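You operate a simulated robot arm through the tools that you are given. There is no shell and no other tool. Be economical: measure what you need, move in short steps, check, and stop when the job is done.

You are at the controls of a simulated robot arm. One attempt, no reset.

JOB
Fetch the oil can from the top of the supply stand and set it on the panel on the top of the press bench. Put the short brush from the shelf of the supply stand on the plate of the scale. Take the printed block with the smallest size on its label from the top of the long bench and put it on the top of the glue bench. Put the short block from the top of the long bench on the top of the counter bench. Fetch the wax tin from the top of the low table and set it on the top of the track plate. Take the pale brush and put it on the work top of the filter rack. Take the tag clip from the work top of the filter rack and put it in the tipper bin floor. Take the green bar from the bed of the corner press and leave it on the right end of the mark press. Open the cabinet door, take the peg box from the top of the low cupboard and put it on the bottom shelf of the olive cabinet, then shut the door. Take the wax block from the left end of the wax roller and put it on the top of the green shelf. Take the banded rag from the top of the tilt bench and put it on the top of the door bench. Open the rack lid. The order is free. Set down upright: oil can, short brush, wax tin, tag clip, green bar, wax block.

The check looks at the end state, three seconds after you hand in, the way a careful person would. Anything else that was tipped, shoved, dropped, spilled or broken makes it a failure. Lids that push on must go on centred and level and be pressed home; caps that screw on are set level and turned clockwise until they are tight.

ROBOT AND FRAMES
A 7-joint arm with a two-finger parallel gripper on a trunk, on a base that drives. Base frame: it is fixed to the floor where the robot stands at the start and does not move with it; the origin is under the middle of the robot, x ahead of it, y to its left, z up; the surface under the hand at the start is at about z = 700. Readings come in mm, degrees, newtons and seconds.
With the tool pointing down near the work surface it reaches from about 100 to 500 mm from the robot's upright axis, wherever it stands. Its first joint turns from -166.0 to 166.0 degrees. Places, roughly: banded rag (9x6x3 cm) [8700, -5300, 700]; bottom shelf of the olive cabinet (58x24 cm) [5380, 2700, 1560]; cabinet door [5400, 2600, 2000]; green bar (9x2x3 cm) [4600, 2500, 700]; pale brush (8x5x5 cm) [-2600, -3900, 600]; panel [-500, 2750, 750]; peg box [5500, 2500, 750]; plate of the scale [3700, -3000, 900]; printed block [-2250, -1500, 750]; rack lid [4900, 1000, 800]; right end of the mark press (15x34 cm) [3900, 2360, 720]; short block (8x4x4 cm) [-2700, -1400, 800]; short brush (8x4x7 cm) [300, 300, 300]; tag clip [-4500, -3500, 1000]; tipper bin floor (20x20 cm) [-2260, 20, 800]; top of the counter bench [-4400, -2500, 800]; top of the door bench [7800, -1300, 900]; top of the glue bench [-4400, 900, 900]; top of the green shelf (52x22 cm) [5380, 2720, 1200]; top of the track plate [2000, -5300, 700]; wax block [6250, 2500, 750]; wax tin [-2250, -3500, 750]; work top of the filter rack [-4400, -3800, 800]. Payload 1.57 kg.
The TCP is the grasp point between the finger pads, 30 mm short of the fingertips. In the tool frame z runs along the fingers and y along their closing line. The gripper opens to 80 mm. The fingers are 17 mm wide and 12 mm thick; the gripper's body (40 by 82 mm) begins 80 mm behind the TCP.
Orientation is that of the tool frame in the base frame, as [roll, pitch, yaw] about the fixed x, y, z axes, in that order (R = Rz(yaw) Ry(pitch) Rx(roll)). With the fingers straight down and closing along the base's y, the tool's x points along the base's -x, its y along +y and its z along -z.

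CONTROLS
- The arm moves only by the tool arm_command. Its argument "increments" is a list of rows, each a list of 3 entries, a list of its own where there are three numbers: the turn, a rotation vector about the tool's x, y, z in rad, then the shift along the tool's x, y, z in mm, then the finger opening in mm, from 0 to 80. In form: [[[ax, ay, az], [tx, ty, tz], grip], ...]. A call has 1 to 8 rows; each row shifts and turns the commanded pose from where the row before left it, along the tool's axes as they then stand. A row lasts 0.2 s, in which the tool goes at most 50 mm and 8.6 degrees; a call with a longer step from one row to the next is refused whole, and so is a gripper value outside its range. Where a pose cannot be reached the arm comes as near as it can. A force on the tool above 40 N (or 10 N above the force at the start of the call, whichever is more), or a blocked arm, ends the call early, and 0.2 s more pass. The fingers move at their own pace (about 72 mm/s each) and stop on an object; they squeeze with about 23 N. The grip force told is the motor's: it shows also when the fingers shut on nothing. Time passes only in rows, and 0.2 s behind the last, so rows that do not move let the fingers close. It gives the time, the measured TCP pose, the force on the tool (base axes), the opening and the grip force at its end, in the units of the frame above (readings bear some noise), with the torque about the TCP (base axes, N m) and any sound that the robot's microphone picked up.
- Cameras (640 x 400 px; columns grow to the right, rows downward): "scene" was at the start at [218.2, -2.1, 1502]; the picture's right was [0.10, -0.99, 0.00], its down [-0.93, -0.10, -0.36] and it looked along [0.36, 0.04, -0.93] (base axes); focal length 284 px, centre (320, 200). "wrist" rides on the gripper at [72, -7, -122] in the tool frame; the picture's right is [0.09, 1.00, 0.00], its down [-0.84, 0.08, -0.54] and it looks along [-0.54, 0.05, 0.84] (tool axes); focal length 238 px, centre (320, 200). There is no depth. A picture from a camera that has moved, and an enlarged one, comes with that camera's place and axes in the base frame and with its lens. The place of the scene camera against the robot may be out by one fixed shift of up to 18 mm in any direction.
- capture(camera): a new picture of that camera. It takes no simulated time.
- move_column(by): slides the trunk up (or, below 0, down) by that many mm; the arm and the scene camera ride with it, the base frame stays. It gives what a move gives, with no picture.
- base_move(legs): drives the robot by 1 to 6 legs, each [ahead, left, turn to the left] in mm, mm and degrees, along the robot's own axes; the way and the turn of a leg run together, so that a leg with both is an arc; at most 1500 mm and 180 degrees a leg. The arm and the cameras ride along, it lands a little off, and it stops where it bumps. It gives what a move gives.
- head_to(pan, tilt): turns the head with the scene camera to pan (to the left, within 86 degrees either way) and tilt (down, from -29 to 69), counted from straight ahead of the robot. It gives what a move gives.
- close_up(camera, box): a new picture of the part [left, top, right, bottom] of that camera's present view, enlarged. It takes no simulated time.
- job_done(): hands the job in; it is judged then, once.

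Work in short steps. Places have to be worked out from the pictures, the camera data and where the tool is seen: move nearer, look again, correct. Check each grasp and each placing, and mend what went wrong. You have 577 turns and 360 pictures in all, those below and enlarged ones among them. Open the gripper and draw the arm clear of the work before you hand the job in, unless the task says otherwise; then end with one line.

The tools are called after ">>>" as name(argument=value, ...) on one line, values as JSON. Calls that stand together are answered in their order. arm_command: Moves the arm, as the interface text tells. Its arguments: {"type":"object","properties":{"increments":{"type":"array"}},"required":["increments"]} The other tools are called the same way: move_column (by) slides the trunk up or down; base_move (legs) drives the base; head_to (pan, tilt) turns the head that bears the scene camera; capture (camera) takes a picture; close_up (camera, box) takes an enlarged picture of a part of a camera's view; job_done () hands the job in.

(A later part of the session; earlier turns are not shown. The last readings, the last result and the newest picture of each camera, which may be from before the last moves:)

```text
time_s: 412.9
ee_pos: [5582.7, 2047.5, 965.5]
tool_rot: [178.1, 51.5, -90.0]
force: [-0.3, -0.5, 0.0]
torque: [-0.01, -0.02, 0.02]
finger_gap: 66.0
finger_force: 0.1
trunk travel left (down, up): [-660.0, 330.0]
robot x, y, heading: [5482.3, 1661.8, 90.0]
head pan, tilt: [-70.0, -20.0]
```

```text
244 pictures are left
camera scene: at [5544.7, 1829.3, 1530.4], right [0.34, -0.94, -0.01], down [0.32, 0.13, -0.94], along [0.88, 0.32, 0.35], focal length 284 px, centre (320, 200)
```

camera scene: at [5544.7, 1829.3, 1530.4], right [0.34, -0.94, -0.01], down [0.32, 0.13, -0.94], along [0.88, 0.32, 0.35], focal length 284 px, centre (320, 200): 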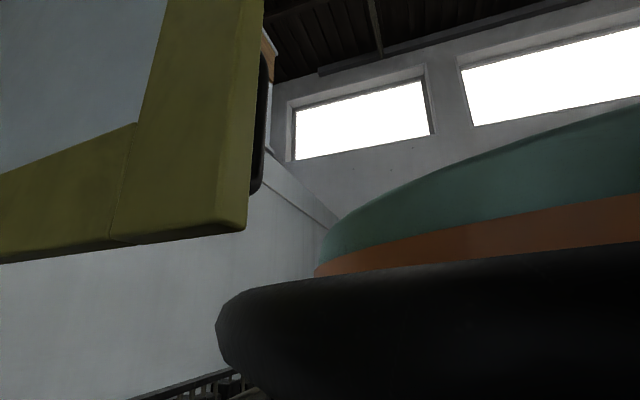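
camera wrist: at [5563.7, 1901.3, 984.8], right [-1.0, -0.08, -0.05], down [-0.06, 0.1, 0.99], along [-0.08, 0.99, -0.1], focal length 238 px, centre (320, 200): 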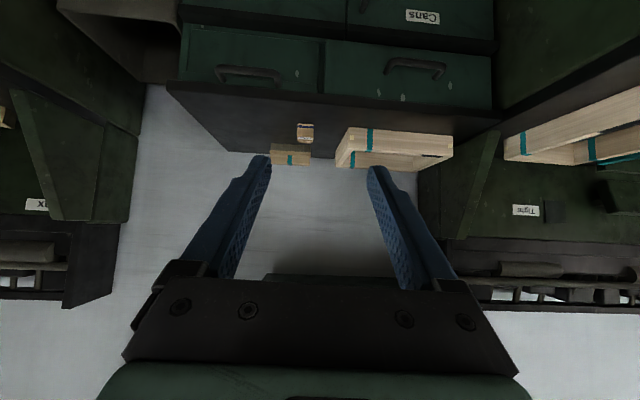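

The elbow is up beside the door end, which explains the block. I'll back off, move left and lower the trunk so the elbow passes beneath the door.

>>> base_move(legs=[[-60, 0, 0], [0, 90, 0]])

>>> move_column(by=-130)

>>> base_move(legs=[[440, 0, 0]])

>>> head_to(pan=0, tilt=60)

>>> capture(camera="scene")

>>> capture(camera="wrist")

```text
time_s: 414.6
ee_pos: [5491.5, 1997.0, 960.0]
tool_rot: [178.0, 50.6, -90.1]
force: [-0.2, -0.2, -0.1]
torque: [-0.02, -0.05, -0.02]
finger_gap: 66.2
finger_force: 0.1
trunk travel left (down, up): [-660.0, 330.0]
robot x, y, heading: [5389.4, 1599.9, 90.2]
head pan, tilt: [-70.0, -20.0]
```

```text
time_s: 416.1
ee_pos: [5492.3, 1995.8, 830.6]
tool_rot: [178.0, 50.6, -90.1]
force: [-0.1, 1.0, 0.5]
torque: [0.01, 0.01, -0.01]
finger_gap: 66.1
finger_force: 0.1
trunk travel left (down, up): [-530.0, 460.0]
robot x, y, heading: [5394.3, 1598.1, 89.6]
head pan, tilt: [-70.0, -20.0]
```

```text
time_s: 418.9
ee_pos: [5490.0, 2441.8, 830.4]
tool_rot: [177.9, 50.7, -89.8]
force: [0.3, 0.4, 0.6]
torque: [-0.03, -0.01, 0.01]
finger_gap: 66.0
finger_force: 0.1
trunk travel left (down, up): [-530.0, 460.0]
robot x, y, heading: [5391.9, 2040.6, 90.2]
head pan, tilt: [-70.0, -20.0]
```

```text
time_s: 420.4
ee_pos: [5489.0, 2441.5, 830.8]
tool_rot: [177.9, 50.6, -89.8]
force: [-0.6, 0.4, 1.1]
torque: [-0.02, 0.04, 0.0]
finger_gap: 65.8
finger_force: 0.0
trunk travel left (down, up): [-530.0, 460.0]
robot x, y, heading: [5388.4, 2046.0, 90.4]
head pan, tilt: [0.0, 60.0]
```

```text
243 pictures are left
camera scene: at [5382.4, 2271.9, 1278.0], right [1.0, 0.0, 0.0], down [0.0, -0.87, -0.5], along [0.0, 0.5, -0.87], focal length 284 px, centre (320, 200)
```

scene: 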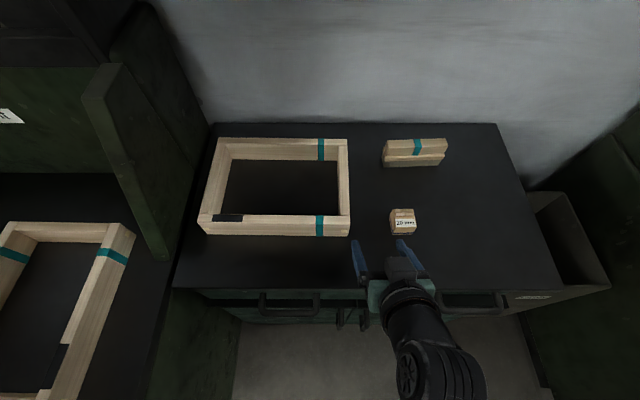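

```text
242 pictures are left
camera wrist: at [5501.1, 2300.8, 851.2], right [-0.99, -0.09, -0.05], down [-0.06, 0.11, 0.99], along [-0.08, 0.99, -0.11], focal length 238 px, centre (320, 200)
```

wrist: 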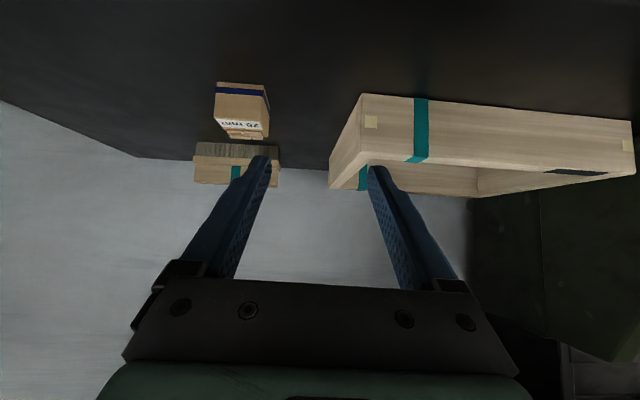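

The peg box is at about (5553,2510). I'll align laterally first.

>>> arm_command(increments=[[[0, 0, 0], [11.3, -32, 17.7], 66], [[0, 0, 0], [11.3, -32, 17.7], 66], [[0, 0, 0], [0, 0, 0], 66]])

>>> capture(camera="wrist")

```text
time_s: 421.2
ee_pos: [5553.3, 2456.0, 789.2]
tool_rot: [177.9, 50.7, -89.6]
force: [0.5, 0.4, -0.8]
torque: [-0.02, 0.0, -0.02]
finger_gap: 66.3
finger_force: 0.1
trunk travel left (down, up): [-530.0, 460.0]
robot x, y, heading: [5393.5, 2043.3, 90.5]
head pan, tilt: [0.0, 60.0]
```

```text
241 pictures are left
camera wrist: at [5565.4, 2314.7, 810.9], right [-0.99, -0.09, -0.05], down [-0.06, 0.11, 0.99], along [-0.08, 0.99, -0.11], focal length 238 px, centre (320, 200)
```

wrist: 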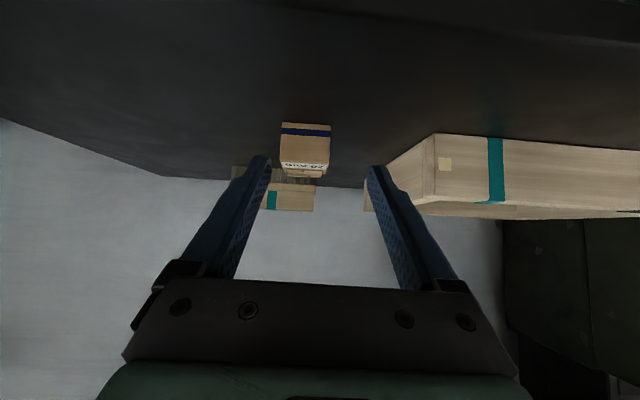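

The geometry suggests the top is at z≈717 and the box front at y≈2518. I'll advance in two steps and verify.

>>> arm_command(increments=[[[0, 0, 0], [-7.7, -10, 29.9], 66], [[0, 0, 0], [-7.7, 0, 29.9], 66], [[0, 0, 0], [0, 0, 0], 66]])

>>> capture(camera="wrist")

```text
time_s: 422.0
ee_pos: [5562.0, 2511.3, 764.4]
tool_rot: [178.1, 50.6, -89.8]
force: [-0.5, 0.7, -0.7]
torque: [0.0, 0.0, -0.01]
finger_gap: 65.8
finger_force: 0.1
trunk travel left (down, up): [-530.0, 460.0]
robot x, y, heading: [5390.8, 2038.6, 90.4]
head pan, tilt: [0.0, 60.0]
```

```text
240 pictures are left
camera wrist: at [5574.2, 2371.1, 784.9], right [-0.99, -0.09, -0.05], down [-0.06, 0.11, 0.99], along [-0.08, 0.99, -0.11], focal length 238 px, centre (320, 200)
```

wrist: 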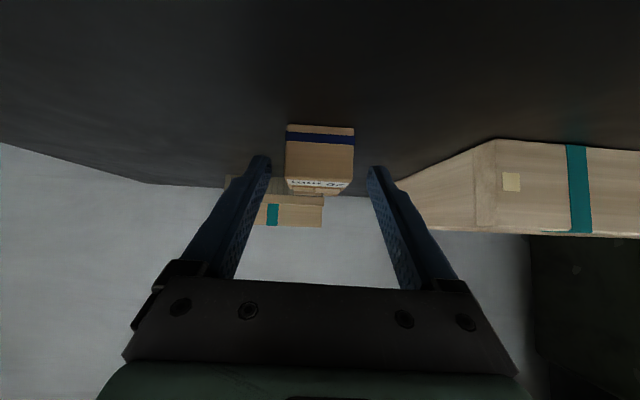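

Confirmed: front at y≈2521, bottom z≈717, centred. Final advance and grip.

>>> arm_command(increments=[[[0, 0, 0], [-8.2, 0, 32], 66], [[0, 0, 0], [0, 0, 0], 66], [[0, 0, 0], [0, 0, 0], 45], [[0, 0, 0], [0, 0, 0], 30], [[0, 0, 0], [0, 0, 0], 30], [[0, 0, 0], [0, 0, 0], 30]])

>>> move_column(by=60)

>>> capture(camera="wrist")

```text
time_s: 423.4
ee_pos: [5558.9, 2543.9, 750.3]
tool_rot: [178.0, 50.6, -89.6]
force: [-0.3, 0.6, -0.4]
torque: [0.0, -0.05, 0.05]
finger_gap: 43.9
finger_force: 22.7
trunk travel left (down, up): [-530.0, 460.0]
robot x, y, heading: [5391.0, 2043.8, 90.5]
head pan, tilt: [0.0, 60.0]
```

```text
time_s: 424.4
ee_pos: [5558.2, 2543.8, 809.8]
tool_rot: [177.9, 50.7, -89.8]
force: [0.0, 0.9, -0.8]
torque: [0.0, -0.04, 0.03]
finger_gap: 43.7
finger_force: 22.6
trunk travel left (down, up): [-590.0, 400.0]
robot x, y, heading: [5391.3, 2041.1, 90.2]
head pan, tilt: [0.0, 60.0]
```

```text
239 pictures are left
camera wrist: at [5571.2, 2403.4, 830.9], right [-0.99, -0.09, -0.05], down [-0.06, 0.11, 0.99], along [-0.08, 0.99, -0.11], focal length 238 px, centre (320, 200)
```

wrist: 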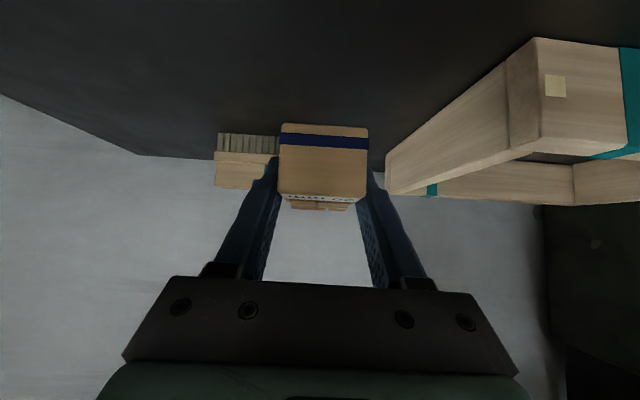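

Held. I'll back out, raise the trunk and bring the hand up and left for the cabinet shelf.

>>> base_move(legs=[[-450, 0, 0]])

>>> arm_command(increments=[[[0, 0, 0], [-30, 30, -20], 30], [[0, 0, 0], [-30, 30, -20], 30], [[0, 0, 0], [-30, 30, -20], 30], [[0, 0, 0], [-30, 30, -20], 30], [[0, 0, 0], [-30, 30, -20], 30], [[0, 0, 0], [-30, 30, -20], 30], [[0, 0, 0], [-30, 30, -20], 30], [[0, 0, 0], [-30, 30, -20], 30]])

>>> move_column(by=400)

>>> head_to(pan=-30, tilt=0)

>>> capture(camera="scene")

```text
time_s: 427.1
ee_pos: [5560.2, 2100.3, 809.6]
tool_rot: [178.0, 50.6, -89.5]
force: [0.3, -0.1, -0.5]
torque: [0.0, -0.01, 0.02]
finger_gap: 43.5
finger_force: 23.0
trunk travel left (down, up): [-590.0, 400.0]
robot x, y, heading: [5393.1, 1596.5, 90.8]
head pan, tilt: [0.0, 60.0]
```

```text
time_s: 428.9
ee_pos: [5325.6, 2122.3, 1100.6]
tool_rot: [178.0, 50.6, -89.5]
force: [0.5, 0.0, -1.1]
torque: [-0.01, 0.0, -0.03]
finger_gap: 43.6
finger_force: 22.7
trunk travel left (down, up): [-590.0, 400.0]
robot x, y, heading: [5393.7, 1594.9, 90.7]
head pan, tilt: [0.0, 60.0]
```

```text
time_s: 432.7
ee_pos: [5324.9, 2123.5, 1499.9]
tool_rot: [177.8, 50.5, -89.4]
force: [-0.8, -0.3, -0.7]
torque: [0.03, -0.01, -0.03]
finger_gap: 43.4
finger_force: 23.3
trunk travel left (down, up): [-990.0, 0.0]
robot x, y, heading: [5394.4, 1596.2, 90.6]
head pan, tilt: [0.0, 60.0]
```

```text
time_s: 434.0
ee_pos: [5325.2, 2123.9, 1501.0]
tool_rot: [177.8, 50.6, -89.4]
force: [-0.4, 0.0, -0.3]
torque: [-0.03, 0.0, -0.03]
finger_gap: 43.6
finger_force: 22.6
trunk travel left (down, up): [-990.0, 0.0]
robot x, y, heading: [5396.3, 1600.6, 90.8]
head pan, tilt: [-30.0, 0.0]
```

```text
238 pictures are left
camera scene: at [5429.6, 1838.9, 1828.3], right [0.87, -0.49, 0.0], down [0.0, 0.0, -1.0], along [0.49, 0.87, 0.0], focal length 284 px, centre (320, 200)
```

scene: 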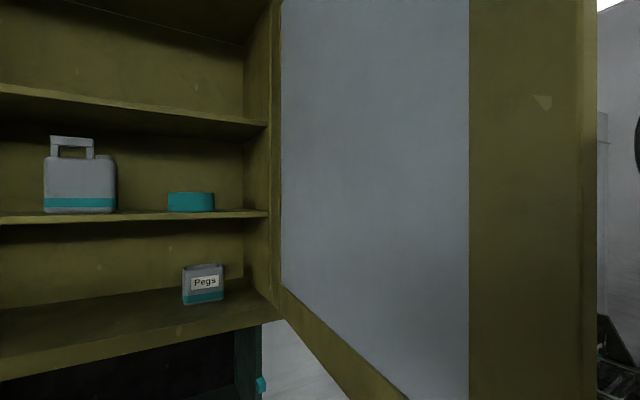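

Raise the hand to z≈1620, then drive in gradually.

>>> arm_command(increments=[[[0, 0, 0], [-31, 0, -25.4], 30], [[0, 0, 0], [-31, 0, -25.4], 30], [[0, 0, 0], [-31, 0, -25.4], 30], [[0, 0, 0], [0, 0, 0], 30]])

>>> base_move(legs=[[330, 0, 0]])

>>> capture(camera="wrist")

```text
time_s: 435.0
ee_pos: [5329.7, 2123.0, 1623.5]
tool_rot: [178.0, 50.5, -89.4]
force: [-0.8, -0.3, -1.6]
torque: [-0.01, -0.03, -0.01]
finger_gap: 43.3
finger_force: 23.5
trunk travel left (down, up): [-990.0, 0.0]
robot x, y, heading: [5396.2, 1594.1, 90.4]
head pan, tilt: [-30.0, 0.0]
```

```text
time_s: 436.2
ee_pos: [5331.6, 2161.9, 1635.3]
tool_rot: [178.0, 52.0, -89.9]
force: [0.2, -0.5, -1.3]
torque: [0.05, 0.01, 0.01]
finger_gap: 43.8
finger_force: 23.0
trunk travel left (down, up): [-990.0, 0.0]
robot x, y, heading: [5391.5, 1668.9, 90.2]
head pan, tilt: [-30.0, 0.0]
stopped in leg 1: the robot was blocked; the commanded pose is now the measured one
```

```text
237 pictures are left
camera wrist: at [5342.9, 2020.5, 1652.8], right [-0.99, -0.09, -0.05], down [-0.06, 0.09, 0.99], along [-0.08, 0.99, -0.09], focal length 238 px, centre (320, 200)
```

wrist: 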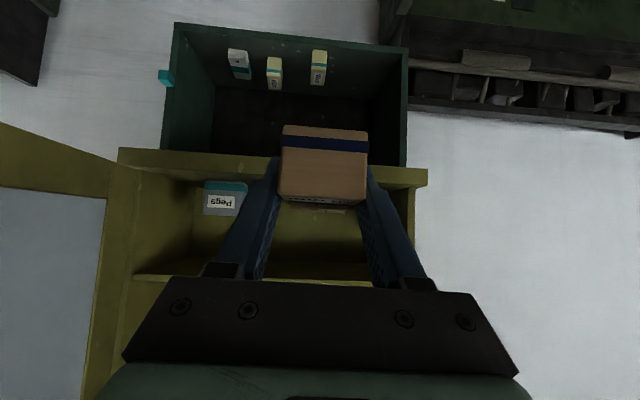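

The elbow is hitting the door's end again. I'll pass it on the inner side by moving left, then strafe right so the arm pushes the door wider.

>>> base_move(legs=[[-80, 0, 0], [0, 120, 0], [170, 0, 0]])

>>> head_to(pan=-60, tilt=0)

>>> capture(camera="scene")

```text
time_s: 439.1
ee_pos: [5210.6, 2286.9, 1624.1]
tool_rot: [177.9, 50.6, -89.6]
force: [-0.2, 0.7, -0.7]
torque: [0.0, -0.01, 0.01]
finger_gap: 43.5
finger_force: 23.4
trunk travel left (down, up): [-990.0, 0.0]
robot x, y, heading: [5276.6, 1763.5, 90.3]
head pan, tilt: [-30.0, 0.0]
```

```text
time_s: 440.1
ee_pos: [5209.6, 2284.4, 1623.5]
tool_rot: [177.9, 50.8, -89.6]
force: [-0.4, 1.0, -0.2]
torque: [0.02, 0.0, 0.02]
finger_gap: 43.3
finger_force: 23.0
trunk travel left (down, up): [-990.0, 0.0]
robot x, y, heading: [5271.7, 1764.3, 90.5]
head pan, tilt: [-60.0, 0.0]
```

```text
236 pictures are left
camera scene: at [5343.6, 1967.9, 1828.7], right [0.51, -0.86, 0.0], down [0.0, 0.0, -1.0], along [0.86, 0.51, 0.0], focal length 284 px, centre (320, 200)
```

scene: 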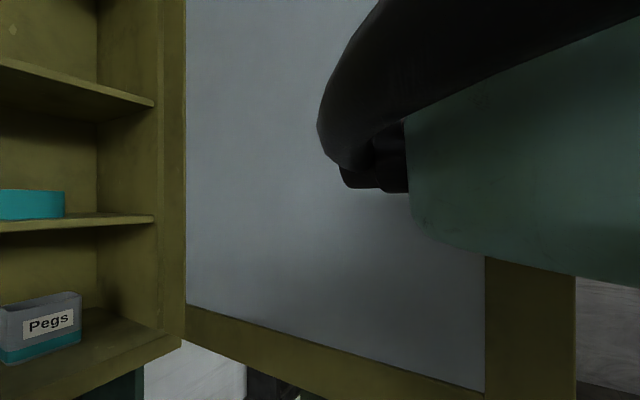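

Now the elbow is inside the door's swing. I'll strafe right to push it wider.

>>> base_move(legs=[[0, -130, 0], [0, -130, 0]])

>>> capture(camera="scene")

```text
time_s: 442.2
ee_pos: [5405.5, 2285.6, 1622.7]
tool_rot: [-179.9, 50.6, -87.5]
force: [1.0, 0.6, -0.1]
torque: [-0.02, -0.02, -0.01]
finger_gap: 43.6
finger_force: 22.6
trunk travel left (down, up): [-990.0, 0.0]
robot x, y, heading: [5502.3, 1761.6, 90.9]
head pan, tilt: [-60.0, 0.0]
stopped in leg 2: the robot was blocked; the commanded pose is now the measured one
```

```text
235 pictures are left
camera scene: at [5536.8, 1968.2, 1830.2], right [0.51, -0.86, 0.01], down [0.02, 0.0, -1.0], along [0.86, 0.51, 0.02], focal length 284 px, centre (320, 200)
```

scene: 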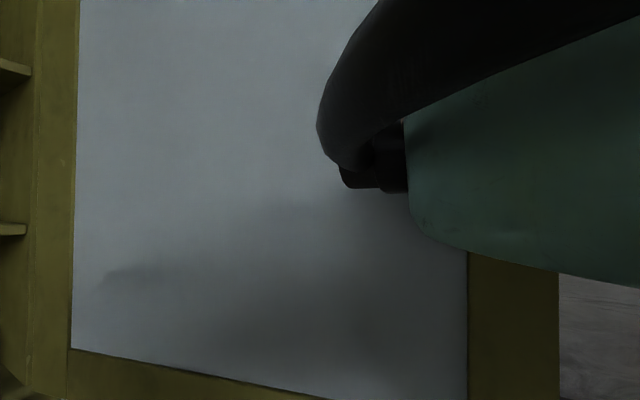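

The door is now about 102° open. I'll turn the base 12° left to bring the elbow inward, then drive in.

>>> base_move(legs=[[0, 100, 0], [0, 0, 11]])

>>> base_move(legs=[[150, -32, 0], [150, -32, 0]])

>>> capture(camera="wrist")

```text
time_s: 444.1
ee_pos: [5236.7, 2265.5, 1623.6]
tool_rot: [178.2, 50.6, -78.2]
force: [-0.8, -0.8, -1.2]
torque: [0.0, -0.02, -0.02]
finger_gap: 43.7
finger_force: 22.9
trunk travel left (down, up): [-990.0, 0.0]
robot x, y, heading: [5404.7, 1764.8, 101.6]
head pan, tilt: [-60.0, 0.0]
```

```text
time_s: 446.4
ee_pos: [5239.6, 2569.4, 1622.2]
tool_rot: [178.3, 50.4, -78.0]
force: [0.3, 0.0, -0.4]
torque: [0.03, -0.01, 0.0]
finger_gap: 43.7
finger_force: 22.8
trunk travel left (down, up): [-990.0, 0.0]
robot x, y, heading: [5410.8, 2067.2, 101.8]
head pan, tilt: [-60.0, 0.0]
```

```text
234 pictures are left
camera wrist: at [5278.1, 2433.8, 1643.5], right [-0.96, -0.28, -0.05], down [-0.08, 0.1, 0.99], along [-0.28, 0.95, -0.12], focal length 238 px, centre (320, 200)
```

wrist: 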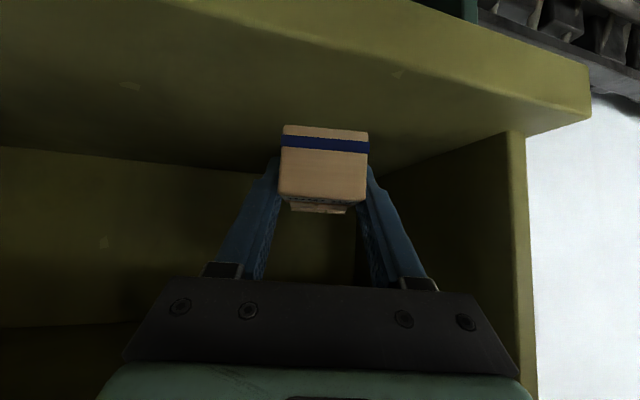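

Inside the cabinet. I'll move forward 55 mm and lower onto the shelf.

>>> arm_command(increments=[[[0, 0, 0], [-18, 0, 22], 30], [[0, 0, 0], [-18, 0, 22], 30], [[0, 0, 0], [0, 0, 0], 30]])

>>> move_column(by=-20)

>>> capture(camera="wrist")

```text
time_s: 447.2
ee_pos: [5226.1, 2625.2, 1623.2]
tool_rot: [178.3, 50.5, -78.1]
force: [0.6, -0.7, -1.0]
torque: [0.0, -0.04, -0.01]
finger_gap: 43.5
finger_force: 23.2
trunk travel left (down, up): [-990.0, 0.0]
robot x, y, heading: [5406.9, 2067.8, 101.5]
head pan, tilt: [-60.0, 0.0]
```

```text
time_s: 447.9
ee_pos: [5226.8, 2622.4, 1603.7]
tool_rot: [178.3, 50.5, -78.1]
force: [1.1, -0.7, -1.3]
torque: [-0.01, 0.01, -0.01]
finger_gap: 43.6
finger_force: 23.1
trunk travel left (down, up): [-970.0, 20.0]
robot x, y, heading: [5409.4, 2066.4, 101.6]
head pan, tilt: [-60.0, 0.0]
```

```text
233 pictures are left
camera wrist: at [5265.9, 2487.6, 1624.9], right [-0.96, -0.28, -0.05], down [-0.08, 0.1, 0.99], along [-0.28, 0.95, -0.12], focal length 238 px, centre (320, 200)
```

wrist: 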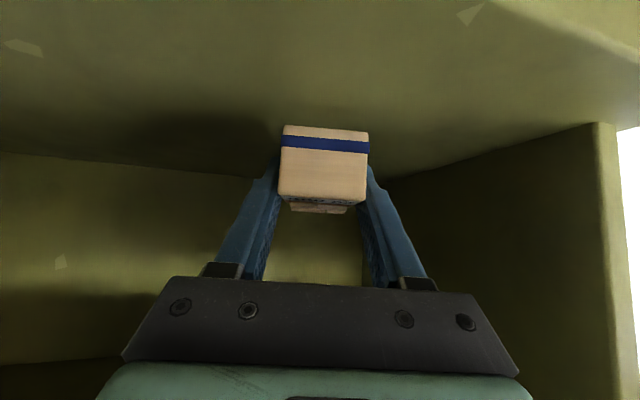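

>>> move_column(by=-7)

>>> move_column(by=-5)

```text
time_s: 448.4
ee_pos: [5226.5, 2623.4, 1596.3]
tool_rot: [178.4, 50.6, -78.1]
force: [0.8, -0.6, -1.1]
torque: [0.02, 0.01, -0.01]
finger_gap: 43.7
finger_force: 22.7
trunk travel left (down, up): [-963.0, 27.0]
robot x, y, heading: [5405.5, 2066.5, 101.3]
head pan, tilt: [-60.0, 0.0]
```

```text
time_s: 449.0
ee_pos: [5227.0, 2623.3, 1592.1]
tool_rot: [178.3, 50.6, -78.1]
force: [-0.1, 0.5, -0.7]
torque: [0.0, 0.0, 0.0]
finger_gap: 43.7
finger_force: 22.9
trunk travel left (down, up): [-958.0, 32.0]
robot x, y, heading: [5407.7, 2065.5, 101.5]
head pan, tilt: [-60.0, 0.0]
```

>>> move_column(by=-4)

>>> move_column(by=-4)

>>> capture(camera="wrist")

```text
time_s: 449.5
ee_pos: [5227.3, 2623.1, 1588.5]
tool_rot: [178.4, 50.8, -78.1]
force: [0.8, 0.5, 5.2]
torque: [-0.12, -0.16, 0.03]
finger_gap: 43.3
finger_force: 23.1
trunk travel left (down, up): [-954.0, 36.0]
robot x, y, heading: [5409.8, 2066.3, 101.6]
head pan, tilt: [-60.0, 0.0]
```

```text
time_s: 450.1
ee_pos: [5226.3, 2622.2, 1587.4]
tool_rot: [178.4, 51.2, -78.0]
force: [-2.7, 4.2, 22.7]
torque: [0.04, -0.39, 0.04]
finger_gap: 44.0
finger_force: 23.1
trunk travel left (down, up): [-950.0, 40.0]
robot x, y, heading: [5406.9, 2064.2, 101.5]
head pan, tilt: [-60.0, 0.0]
```

```text
232 pictures are left
camera wrist: at [5265.8, 2486.9, 1607.5], right [-0.96, -0.29, -0.05], down [-0.08, 0.09, 0.99], along [-0.28, 0.95, -0.1], focal length 238 px, centre (320, 200)
```

wrist: 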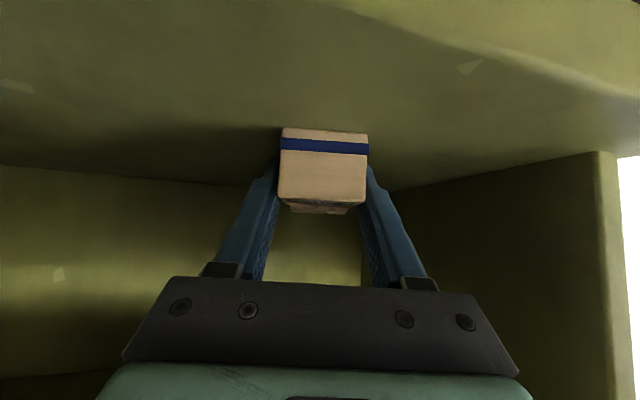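

Seated on the shelf. I'll ease up, release and withdraw.

>>> move_column(by=3)

>>> arm_command(increments=[[[0, 0, 0], [0, 0, 0], 50], [[0, 0, 0], [0, 0, 0], 64], [[0, 0, 0], [0, 0, 0], 64], [[0, 0, 0], [18, 0, -22], 64], [[0, 0, 0], [18, 0, -22], 64], [[0, 0, 0], [0, 0, 0], 64]])

>>> capture(camera="wrist")

```text
time_s: 450.6
ee_pos: [5226.5, 2622.7, 1588.0]
tool_rot: [178.3, 50.7, -78.0]
force: [-4.0, 2.9, 14.9]
torque: [0.44, -0.12, 0.11]
finger_gap: 43.7
finger_force: 23.6
trunk travel left (down, up): [-953.0, 37.0]
robot x, y, heading: [5405.4, 2064.4, 101.4]
head pan, tilt: [-60.0, 0.0]
```

```text
time_s: 452.0
ee_pos: [5239.6, 2568.6, 1588.9]
tool_rot: [178.3, 50.6, -78.1]
force: [-0.4, 0.4, 0.0]
torque: [0.0, 0.0, 0.01]
finger_gap: 64.0
finger_force: 0.0
trunk travel left (down, up): [-953.0, 37.0]
robot x, y, heading: [5407.1, 2067.6, 101.5]
head pan, tilt: [-60.0, 0.0]
```

```text
231 pictures are left
camera wrist: at [5278.9, 2432.8, 1609.8], right [-0.96, -0.28, -0.05], down [-0.08, 0.1, 0.99], along [-0.28, 0.95, -0.12], focal length 238 px, centre (320, 200)
```

wrist: 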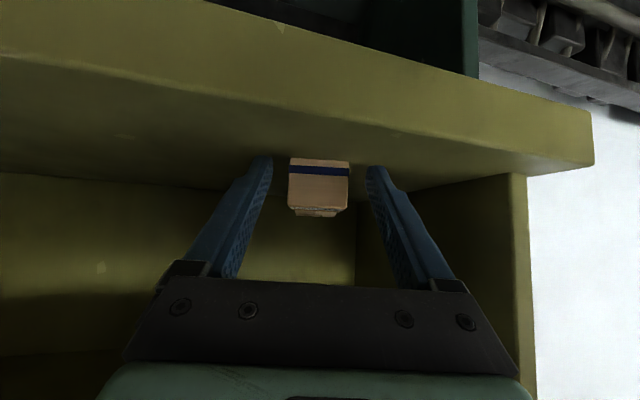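

The peg box is on the shelf. Now to close the door: I'll back well out, go round to its outer side with a closed fist.

>>> base_move(legs=[[-300, 61, 0], [-452, 92, 0], [-138, -679, 0]])

>>> arm_command(increments=[[[0, 0, 0], [-10, 0, -8], 30], [[0, 0, 0], [-10, 0, -8], 0], [[0, 0, 0], [0, 0, 0], 0]])

>>> head_to(pan=-10, tilt=5)

>>> capture(camera="scene")

```text
time_s: 459.7
ee_pos: [5914.6, 1821.9, 1587.1]
tool_rot: [178.1, 50.6, -77.8]
force: [-0.1, -0.2, -0.4]
torque: [-0.01, 0.01, 0.01]
finger_gap: 63.9
finger_force: 0.1
trunk travel left (down, up): [-953.0, 37.0]
robot x, y, heading: [6084.1, 1320.0, 102.0]
head pan, tilt: [-60.0, 0.0]
```

```text
time_s: 460.5
ee_pos: [5914.7, 1821.7, 1613.5]
tool_rot: [178.0, 50.6, -77.8]
force: [0.0, 0.7, 0.1]
torque: [-0.03, 0.01, 0.02]
finger_gap: 0.1
finger_force: 21.4
trunk travel left (down, up): [-953.0, 37.0]
robot x, y, heading: [6084.2, 1317.6, 102.1]
head pan, tilt: [-60.0, 0.0]
```

```text
time_s: 461.7
ee_pos: [5914.5, 1822.5, 1613.9]
tool_rot: [178.0, 50.6, -77.9]
force: [0.5, 0.8, 0.2]
torque: [0.0, -0.02, 0.0]
finger_gap: 0.0
finger_force: 21.4
trunk travel left (down, up): [-953.0, 37.0]
robot x, y, heading: [6085.2, 1319.0, 102.0]
head pan, tilt: [-10.0, 5.0]
```

```text
230 pictures are left
camera scene: at [6039.1, 1568.2, 1783.5], right [1.0, 0.03, 0.0], down [0.0, -0.09, -1.0], along [-0.03, 1.0, -0.09], focal length 284 px, centre (320, 200)
```

scene: 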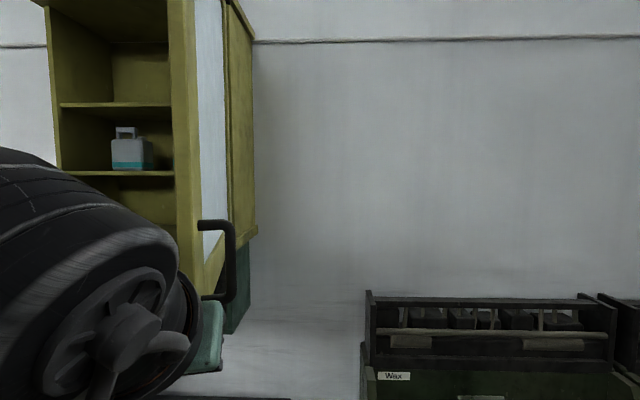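

The door's outer face and handle are visible at left. I'll pass right of the handle and advance alongside the door.

>>> base_move(legs=[[-12, -59, 0], [235, -50, 0]])

>>> capture(camera="scene")

>>> capture(camera="wrist")

```text
time_s: 464.0
ee_pos: [5978.7, 2064.6, 1613.1]
tool_rot: [178.1, 50.6, -78.0]
force: [0.3, -0.5, -0.5]
torque: [0.02, 0.0, 0.01]
finger_gap: 0.0
finger_force: 21.9
trunk travel left (down, up): [-953.0, 37.0]
robot x, y, heading: [6141.7, 1560.9, 102.0]
head pan, tilt: [-10.0, 5.0]
```

```text
229 pictures are left
camera scene: at [6101.5, 1810.5, 1783.7], right [1.0, 0.03, 0.0], down [0.0, -0.09, -1.0], along [-0.03, 1.0, -0.09], focal length 284 px, centre (320, 200)
```

scene: 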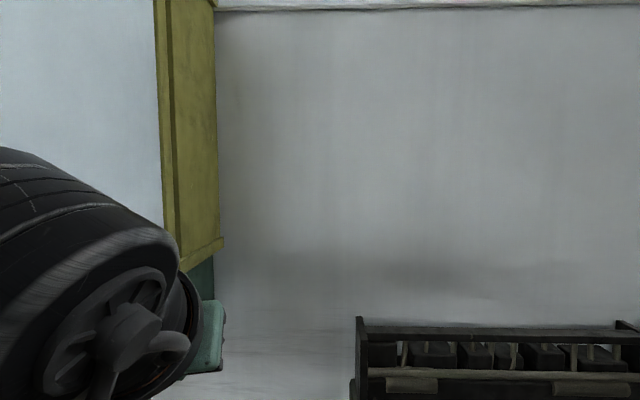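

```text
228 pictures are left
camera wrist: at [6018.0, 1929.9, 1635.3], right [-0.96, -0.29, -0.05], down [-0.08, 0.1, 0.99], along [-0.28, 0.95, -0.11], focal length 238 px, centre (320, 200)
```

wrist: 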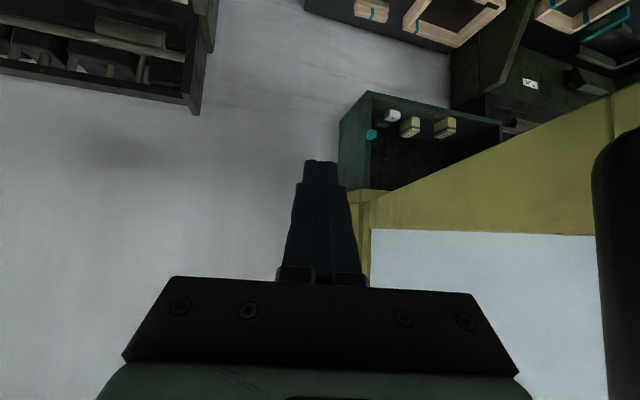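

The hand is beside the door's outer face. I'll sweep left along the closing arc.

>>> base_move(legs=[[33, 122, 0], [16, 192, 0]])

>>> capture(camera="wrist")

```text
time_s: 466.5
ee_pos: [5672.6, 2061.2, 1611.6]
tool_rot: [178.0, 50.6, -79.0]
force: [0.6, 16.0, 6.2]
torque: [-1.58, 0.44, -0.08]
finger_gap: 0.0
finger_force: 21.4
trunk travel left (down, up): [-953.0, 37.0]
robot x, y, heading: [5836.8, 1548.5, 101.6]
head pan, tilt: [-10.0, 5.0]
stopped in leg 2: the robot was blocked; the commanded pose is now the measured one
```

```text
227 pictures are left
camera wrist: at [5710.7, 1925.8, 1633.0], right [-0.96, -0.27, -0.05], down [-0.08, 0.1, 0.99], along [-0.27, 0.96, -0.12], focal length 238 px, centre (320, 200)
```

wrist: 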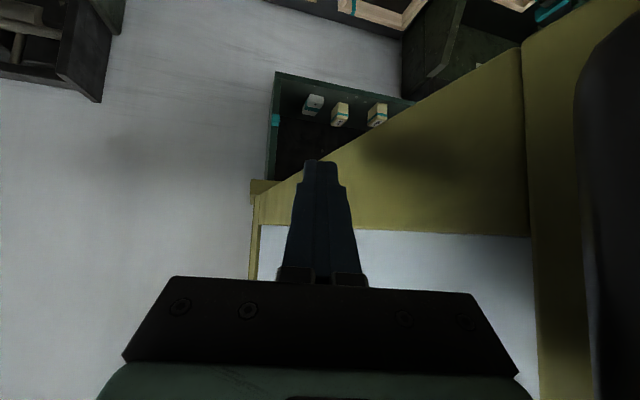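

The wrist is catching the handle because the tool lies too parallel to the door. I'll back off and turn the base to push more squarely on the door face.

>>> base_move(legs=[[-30, -147, 0], [70, -257, 38.4]])

>>> capture(camera="wrist")

```text
time_s: 467.9
ee_pos: [5812.5, 2067.2, 1611.1]
tool_rot: [177.7, 50.5, -79.5]
force: [-2.3, 20.0, -4.2]
torque: [-0.68, -0.31, -0.62]
finger_gap: 0.0
finger_force: 21.3
trunk travel left (down, up): [-953.0, 37.0]
robot x, y, heading: [5974.1, 1550.3, 101.3]
head pan, tilt: [-10.0, 5.0]
stopped in leg 1: the robot was blocked; the commanded pose is now the measured one
```

```text
226 pictures are left
camera wrist: at [5849.7, 1930.8, 1632.0], right [-0.96, -0.27, -0.05], down [-0.08, 0.1, 0.99], along [-0.26, 0.96, -0.12], focal length 238 px, centre (320, 200)
```

wrist: 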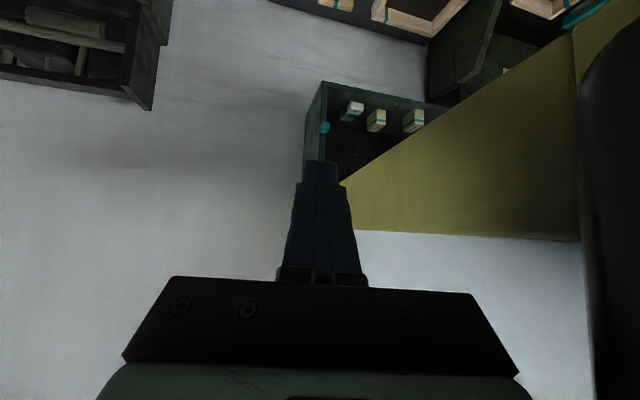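

The door seems to follow, so something may be hooked in the handle. I'll look with the head camera.

>>> head_to(pan=20, tilt=25)

>>> capture(camera="scene")

```text
time_s: 468.8
ee_pos: [5808.2, 2066.8, 1612.3]
tool_rot: [177.9, 50.5, -79.2]
force: [-3.8, 25.4, -6.4]
torque: [-0.74, -0.36, -0.86]
finger_gap: 0.1
finger_force: 21.6
trunk travel left (down, up): [-953.0, 37.0]
robot x, y, heading: [5969.5, 1546.3, 101.4]
head pan, tilt: [20.0, 25.0]
```

```text
225 pictures are left
camera scene: at [5881.2, 1794.5, 1749.3], right [0.85, 0.52, 0.0], down [0.22, -0.37, -0.9], along [-0.47, 0.77, -0.43], focal length 284 px, centre (320, 200)
```

scene: 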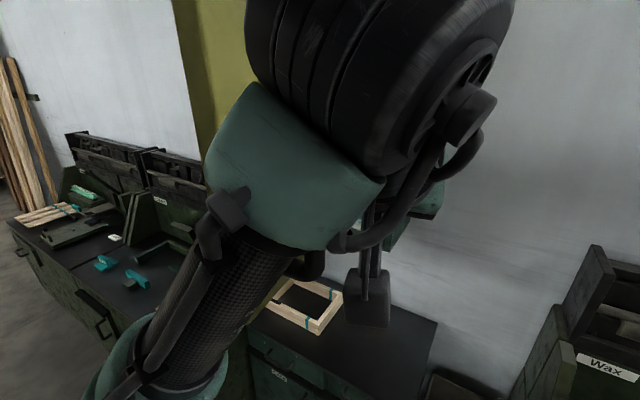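

The camera bracket is pressed against the handle bar (force +y on the tool). I'll relieve it by moving +y a bit, then move right.

>>> base_move(legs=[[20, -4, 0]])

>>> base_move(legs=[[-10, -49, 0]])

>>> capture(camera="wrist")

```text
time_s: 469.6
ee_pos: [5809.3, 2075.5, 1616.8]
tool_rot: [177.9, 51.0, -79.3]
force: [0.2, -1.1, 0.1]
torque: [0.03, 0.04, -0.05]
finger_gap: 0.0
finger_force: 21.0
trunk travel left (down, up): [-953.0, 37.0]
robot x, y, heading: [5971.2, 1569.5, 101.7]
head pan, tilt: [20.0, 25.0]
```

```text
time_s: 470.5
ee_pos: [5853.8, 2077.8, 1614.9]
tool_rot: [178.2, 50.8, -78.8]
force: [0.3, 0.3, -0.1]
torque: [0.0, -0.04, -0.03]
finger_gap: 0.3
finger_force: 21.8
trunk travel left (down, up): [-953.0, 37.0]
robot x, y, heading: [6021.6, 1567.4, 101.4]
head pan, tilt: [20.0, 25.0]
```

```text
224 pictures are left
camera wrist: at [5891.9, 1942.0, 1634.7], right [-0.96, -0.27, -0.05], down [-0.08, 0.09, 0.99], along [-0.27, 0.96, -0.11], focal length 238 px, centre (320, 200)
```

wrist: 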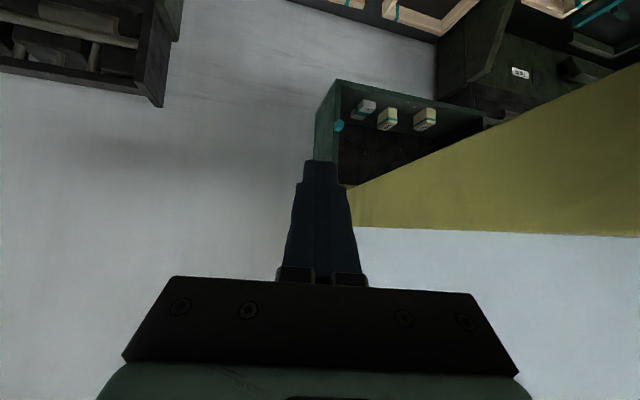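

Free now. I'll move further right, and raise the hand to z≈1785, above the handle, before pushing.

>>> base_move(legs=[[-16, -80, 0]])

>>> move_column(by=37)

>>> arm_command(increments=[[[0, 0, 0], [-31, 0, -25.4], 0], [[0, 0, 0], [-31, 0, -25.4], 0], [[0, 0, 0], [-31, 0, -25.4], 0], [[0, 0, 0], [-15, 0, -12], 0], [[0, 0, 0], [0, 0, 0], 0]])

```text
time_s: 471.6
ee_pos: [5937.2, 2078.1, 1614.7]
tool_rot: [177.9, 51.0, -79.0]
force: [0.4, 0.2, 0.3]
torque: [0.03, -0.01, 0.0]
finger_gap: 0.0
finger_force: 21.4
trunk travel left (down, up): [-953.0, 37.0]
robot x, y, heading: [6106.7, 1567.1, 101.5]
head pan, tilt: [20.0, 25.0]
```

```text
time_s: 472.4
ee_pos: [5941.8, 2078.0, 1652.5]
tool_rot: [177.8, 50.9, -79.1]
force: [0.9, 0.5, -0.1]
torque: [-0.01, 0.0, 0.01]
finger_gap: 0.0
finger_force: 21.9
trunk travel left (down, up): [-990.0, 0.0]
robot x, y, heading: [6103.6, 1567.2, 101.3]
head pan, tilt: [20.0, 25.0]
```

```text
time_s: 473.6
ee_pos: [5943.0, 2078.0, 1792.6]
tool_rot: [177.8, 51.0, -79.1]
force: [-0.1, -0.4, -0.4]
torque: [-0.01, 0.02, -0.01]
finger_gap: 0.0
finger_force: 21.2
trunk travel left (down, up): [-990.0, 0.0]
robot x, y, heading: [6103.9, 1567.4, 101.6]
head pan, tilt: [20.0, 25.0]
```

Now the sweep again, above the handle.

>>> base_move(legs=[[27, 281, 0], [75, 157, 0]])

>>> capture(camera="wrist")

```text
time_s: 476.7
ee_pos: [5501.1, 2090.7, 1792.6]
tool_rot: [177.8, 51.2, -79.3]
force: [0.4, -0.6, 0.1]
torque: [0.04, 0.01, 0.03]
finger_gap: 0.0
finger_force: 21.4
trunk travel left (down, up): [-990.0, 0.0]
robot x, y, heading: [5654.5, 1582.3, 101.1]
head pan, tilt: [20.0, 25.0]
```

```text
223 pictures are left
camera wrist: at [5538.0, 1954.9, 1812.9], right [-0.96, -0.27, -0.05], down [-0.07, 0.09, 0.99], along [-0.26, 0.96, -0.11], focal length 238 px, centre (320, 200)
```

wrist: 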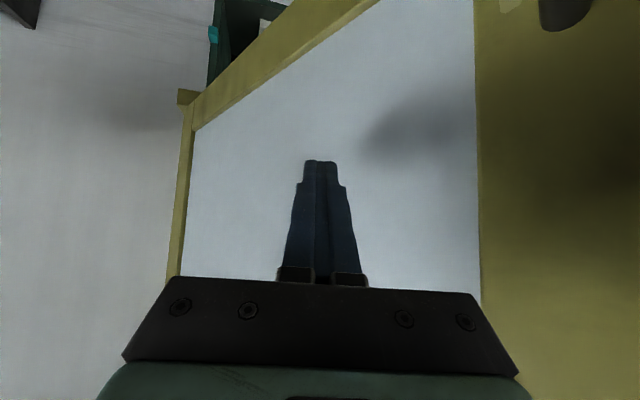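

Working well. I'll continue closing along the arc.

>>> base_move(legs=[[124, 124, 0], [158, 73, 0]])

>>> capture(camera="wrist")

```text
time_s: 479.2
ee_pos: [5255.7, 2328.8, 1793.4]
tool_rot: [177.7, 51.2, -79.5]
force: [0.1, -0.1, -0.5]
torque: [-0.01, 0.02, 0.0]
finger_gap: 0.1
finger_force: 21.3
trunk travel left (down, up): [-990.0, 0.0]
robot x, y, heading: [5409.9, 1820.4, 101.2]
head pan, tilt: [20.0, 25.0]
```

```text
222 pictures are left
camera wrist: at [5292.3, 2191.7, 1813.4], right [-0.96, -0.27, -0.05], down [-0.07, 0.09, 0.99], along [-0.26, 0.96, -0.11], focal length 238 px, centre (320, 200)
```

wrist: 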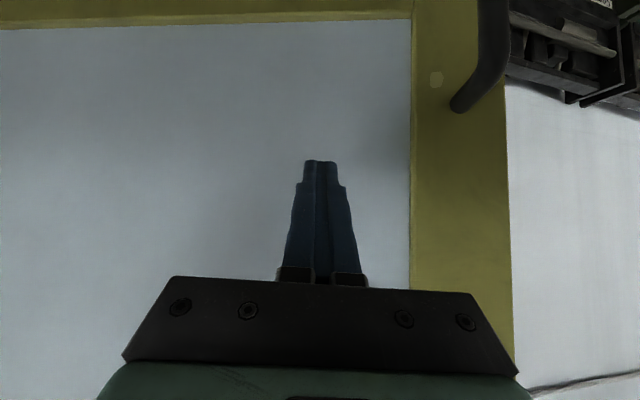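

>>> base_move(legs=[[150, 5, 0]])

>>> base_move(legs=[[30, 0, 0]])

>>> capture(camera="wrist")

```text
time_s: 480.6
ee_pos: [5221.8, 2476.5, 1793.8]
tool_rot: [177.8, 51.1, -79.7]
force: [0.0, 0.5, 0.2]
torque: [0.0, -0.02, 0.0]
finger_gap: 0.0
finger_force: 21.0
trunk travel left (down, up): [-990.0, 0.0]
robot x, y, heading: [5378.6, 1967.3, 101.2]
head pan, tilt: [20.0, 25.0]
```

```text
time_s: 481.4
ee_pos: [5215.5, 2510.6, 1793.1]
tool_rot: [177.9, 51.1, -79.7]
force: [-0.2, 0.6, -0.3]
torque: [-0.05, -0.01, -0.01]
finger_gap: 0.2
finger_force: 21.1
trunk travel left (down, up): [-990.0, 0.0]
robot x, y, heading: [5375.0, 1998.1, 100.7]
head pan, tilt: [20.0, 25.0]
```

```text
221 pictures are left
camera wrist: at [5252.3, 2374.1, 1812.5], right [-0.96, -0.26, -0.05], down [-0.07, 0.09, 0.99], along [-0.26, 0.96, -0.11], focal length 238 px, centre (320, 200)
```

wrist: 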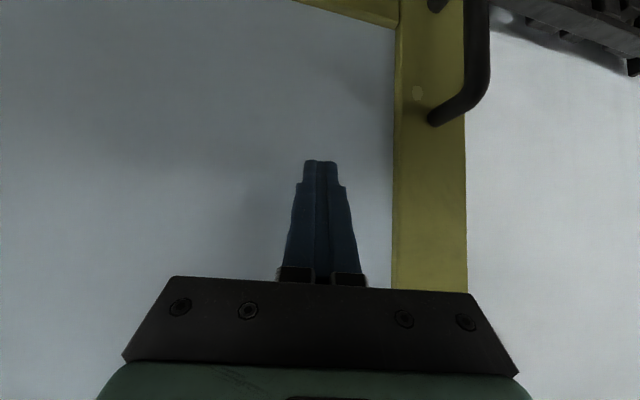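

>>> base_move(legs=[[20, 0, 0]])

>>> base_move(legs=[[15, 0, 0]])

```text
time_s: 482.4
ee_pos: [5214.7, 2514.6, 1791.8]
tool_rot: [176.9, 50.3, -80.9]
force: [3.6, -20.0, 2.0]
torque: [-0.24, -0.08, -0.21]
finger_gap: 0.0
finger_force: 21.3
trunk travel left (down, up): [-990.0, 0.0]
robot x, y, heading: [5370.1, 2017.9, 100.8]
head pan, tilt: [20.0, 25.0]
stopped in leg 1: the force on the tool passed its limit at 46 N (the readings are from after the stop); the commanded pose is now the measured one
```

```text
time_s: 483.2
ee_pos: [5214.7, 2515.6, 1793.3]
tool_rot: [176.2, 49.7, -81.4]
force: [6.1, -26.1, 3.4]
torque: [-0.25, -0.13, -0.28]
finger_gap: 0.0
finger_force: 20.7
trunk travel left (down, up): [-990.0, 0.0]
robot x, y, heading: [5365.8, 2020.8, 101.2]
head pan, tilt: [20.0, 25.0]
stopped in leg 1: the force on the tool passed its limit at 48 N (the readings are from after the stop); the commanded pose is now the measured one
```

Firm stop: the door should be shut. I'll back off and verify.

>>> base_move(legs=[[-500, 0, -11]])

>>> head_to(pan=0, tilt=0)

>>> capture(camera="scene")

```text
time_s: 486.1
ee_pos: [5354.6, 2053.6, 1787.0]
tool_rot: [176.6, 49.3, -91.5]
force: [0.6, -0.4, -0.3]
torque: [0.0, 0.0, 0.0]
finger_gap: 0.0
finger_force: 21.2
trunk travel left (down, up): [-990.0, 0.0]
robot x, y, heading: [5415.7, 1529.5, 90.3]
head pan, tilt: [20.0, 25.0]
```

```text
time_s: 487.0
ee_pos: [5354.6, 2052.7, 1788.5]
tool_rot: [176.6, 49.4, -91.5]
force: [-0.8, -0.2, -1.1]
torque: [-0.03, 0.01, 0.0]
finger_gap: 0.1
finger_force: 21.4
trunk travel left (down, up): [-990.0, 0.0]
robot x, y, heading: [5411.9, 1528.9, 90.2]
head pan, tilt: [0.0, 0.0]
```

```text
220 pictures are left
camera scene: at [5405.8, 1781.1, 1828.4], right [1.0, 0.01, 0.0], down [0.0, 0.0, -1.0], along [-0.01, 1.0, 0.0], focal length 284 px, centre (320, 200)
```

scene: 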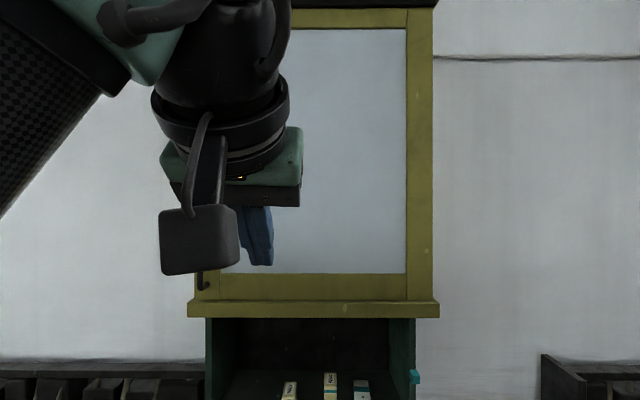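

The door is shut. Next is the green bar on the corner press: I'll lower the arm, steepen the tool and drive left.

>>> arm_command(increments=[[[0, 0.1, 0], [34, 0, 28], 60], [[0, 0.1, 0], [32, 0, 31], 60], [[0, 0.1, 0], [28, 0, 34], 60], [[0, 0.1, 0], [24, 0, 37], 60], [[0, 0, 0], [20, 0, 39], 60], [[0, 0, 0], [20, 0, 39], 60], [[0, 0, 0], [20, 0, 39], 60], [[0, 0, 0], [20, 0, 39], 60]])

>>> move_column(by=-280)

>>> base_move(legs=[[80, 800, 0]])

>>> head_to(pan=0, tilt=45)

>>> capture(camera="scene")

```text
time_s: 488.8
ee_pos: [5343.6, 2047.5, 1439.0]
tool_rot: [177.5, 26.6, -90.0]
force: [-0.2, 1.1, -0.2]
torque: [-0.01, 0.01, 0.02]
finger_gap: 59.8
finger_force: 0.1
trunk travel left (down, up): [-990.0, 0.0]
robot x, y, heading: [5413.5, 1528.2, 90.3]
head pan, tilt: [0.0, 0.0]
```

```text
time_s: 491.6
ee_pos: [5342.4, 2047.2, 1159.7]
tool_rot: [177.5, 26.6, -90.1]
force: [0.5, -0.2, 0.3]
torque: [-0.01, -0.01, 0.0]
finger_gap: 60.0
finger_force: 0.1
trunk travel left (down, up): [-710.0, 280.0]
robot x, y, heading: [5415.5, 1530.4, 90.5]
head pan, tilt: [0.0, 0.0]
```

```text
time_s: 495.9
ee_pos: [4562.0, 2133.9, 1160.1]
tool_rot: [177.5, 26.5, -91.1]
force: [-0.3, 0.3, -0.1]
torque: [0.03, 0.02, 0.0]
finger_gap: 60.1
finger_force: 0.0
trunk travel left (down, up): [-710.0, 280.0]
robot x, y, heading: [4623.4, 1614.8, 89.4]
head pan, tilt: [0.0, 0.0]
```

```text
time_s: 497.0
ee_pos: [4561.6, 2133.3, 1159.5]
tool_rot: [177.4, 26.5, -91.1]
force: [0.0, 0.3, -0.7]
torque: [-0.03, 0.03, 0.01]
finger_gap: 60.1
finger_force: 0.0
trunk travel left (down, up): [-710.0, 280.0]
robot x, y, heading: [4625.4, 1611.6, 89.5]
head pan, tilt: [0.0, 45.0]
```

```text
219 pictures are left
camera scene: at [4620.3, 1857.2, 1477.5], right [1.0, -0.01, 0.0], down [-0.01, -0.71, -0.71], along [0.01, 0.71, -0.71], focal length 284 px, centre (320, 200)
```

scene: 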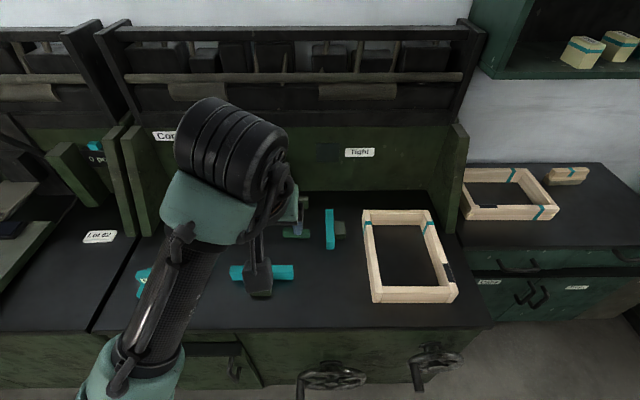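

>>> arm_command(increments=[[[0, 0, 0], [0, -45, 0], 60], [[0, 0, 0], [0, -45, 0], 60], [[0, 0, 0], [0, -45, 0], 60], [[0, 0, 0], [0, -45, 0], 60], [[0, 0, 0], [0, -45, 0], 60], [[0, 0, 0], [0, -45, 0], 60]])

>>> close_up(camera="scene", box=[80, 130, 400, 330])

```text
time_s: 498.4
ee_pos: [4834.5, 2135.4, 1149.9]
tool_rot: [177.5, 26.6, -91.0]
force: [1.0, 0.0, 0.2]
torque: [-0.02, 0.0, 0.04]
finger_gap: 60.2
finger_force: 0.1
trunk travel left (down, up): [-710.0, 280.0]
robot x, y, heading: [4624.8, 1613.1, 89.5]
head pan, tilt: [0.0, 45.0]
```

```text
2.00 times, centred on (240, 230) of scene
camera zoom: at [4621.5, 1857.2, 1477.4], right [1.0, -0.01, 0.0], down [-0.01, -0.71, -0.71], along [0.01, 0.71, -0.71], focal length 569 px, centre (480, 140)
```

zoom: 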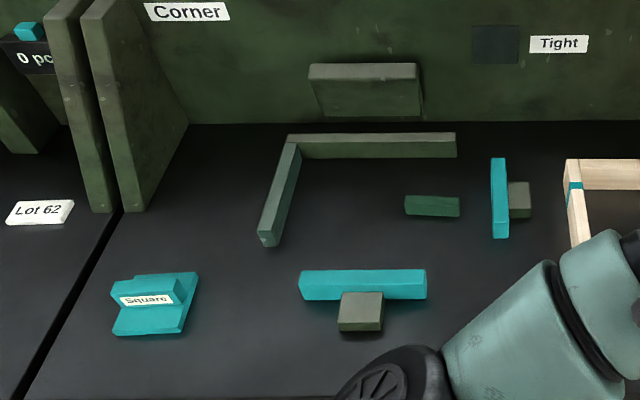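

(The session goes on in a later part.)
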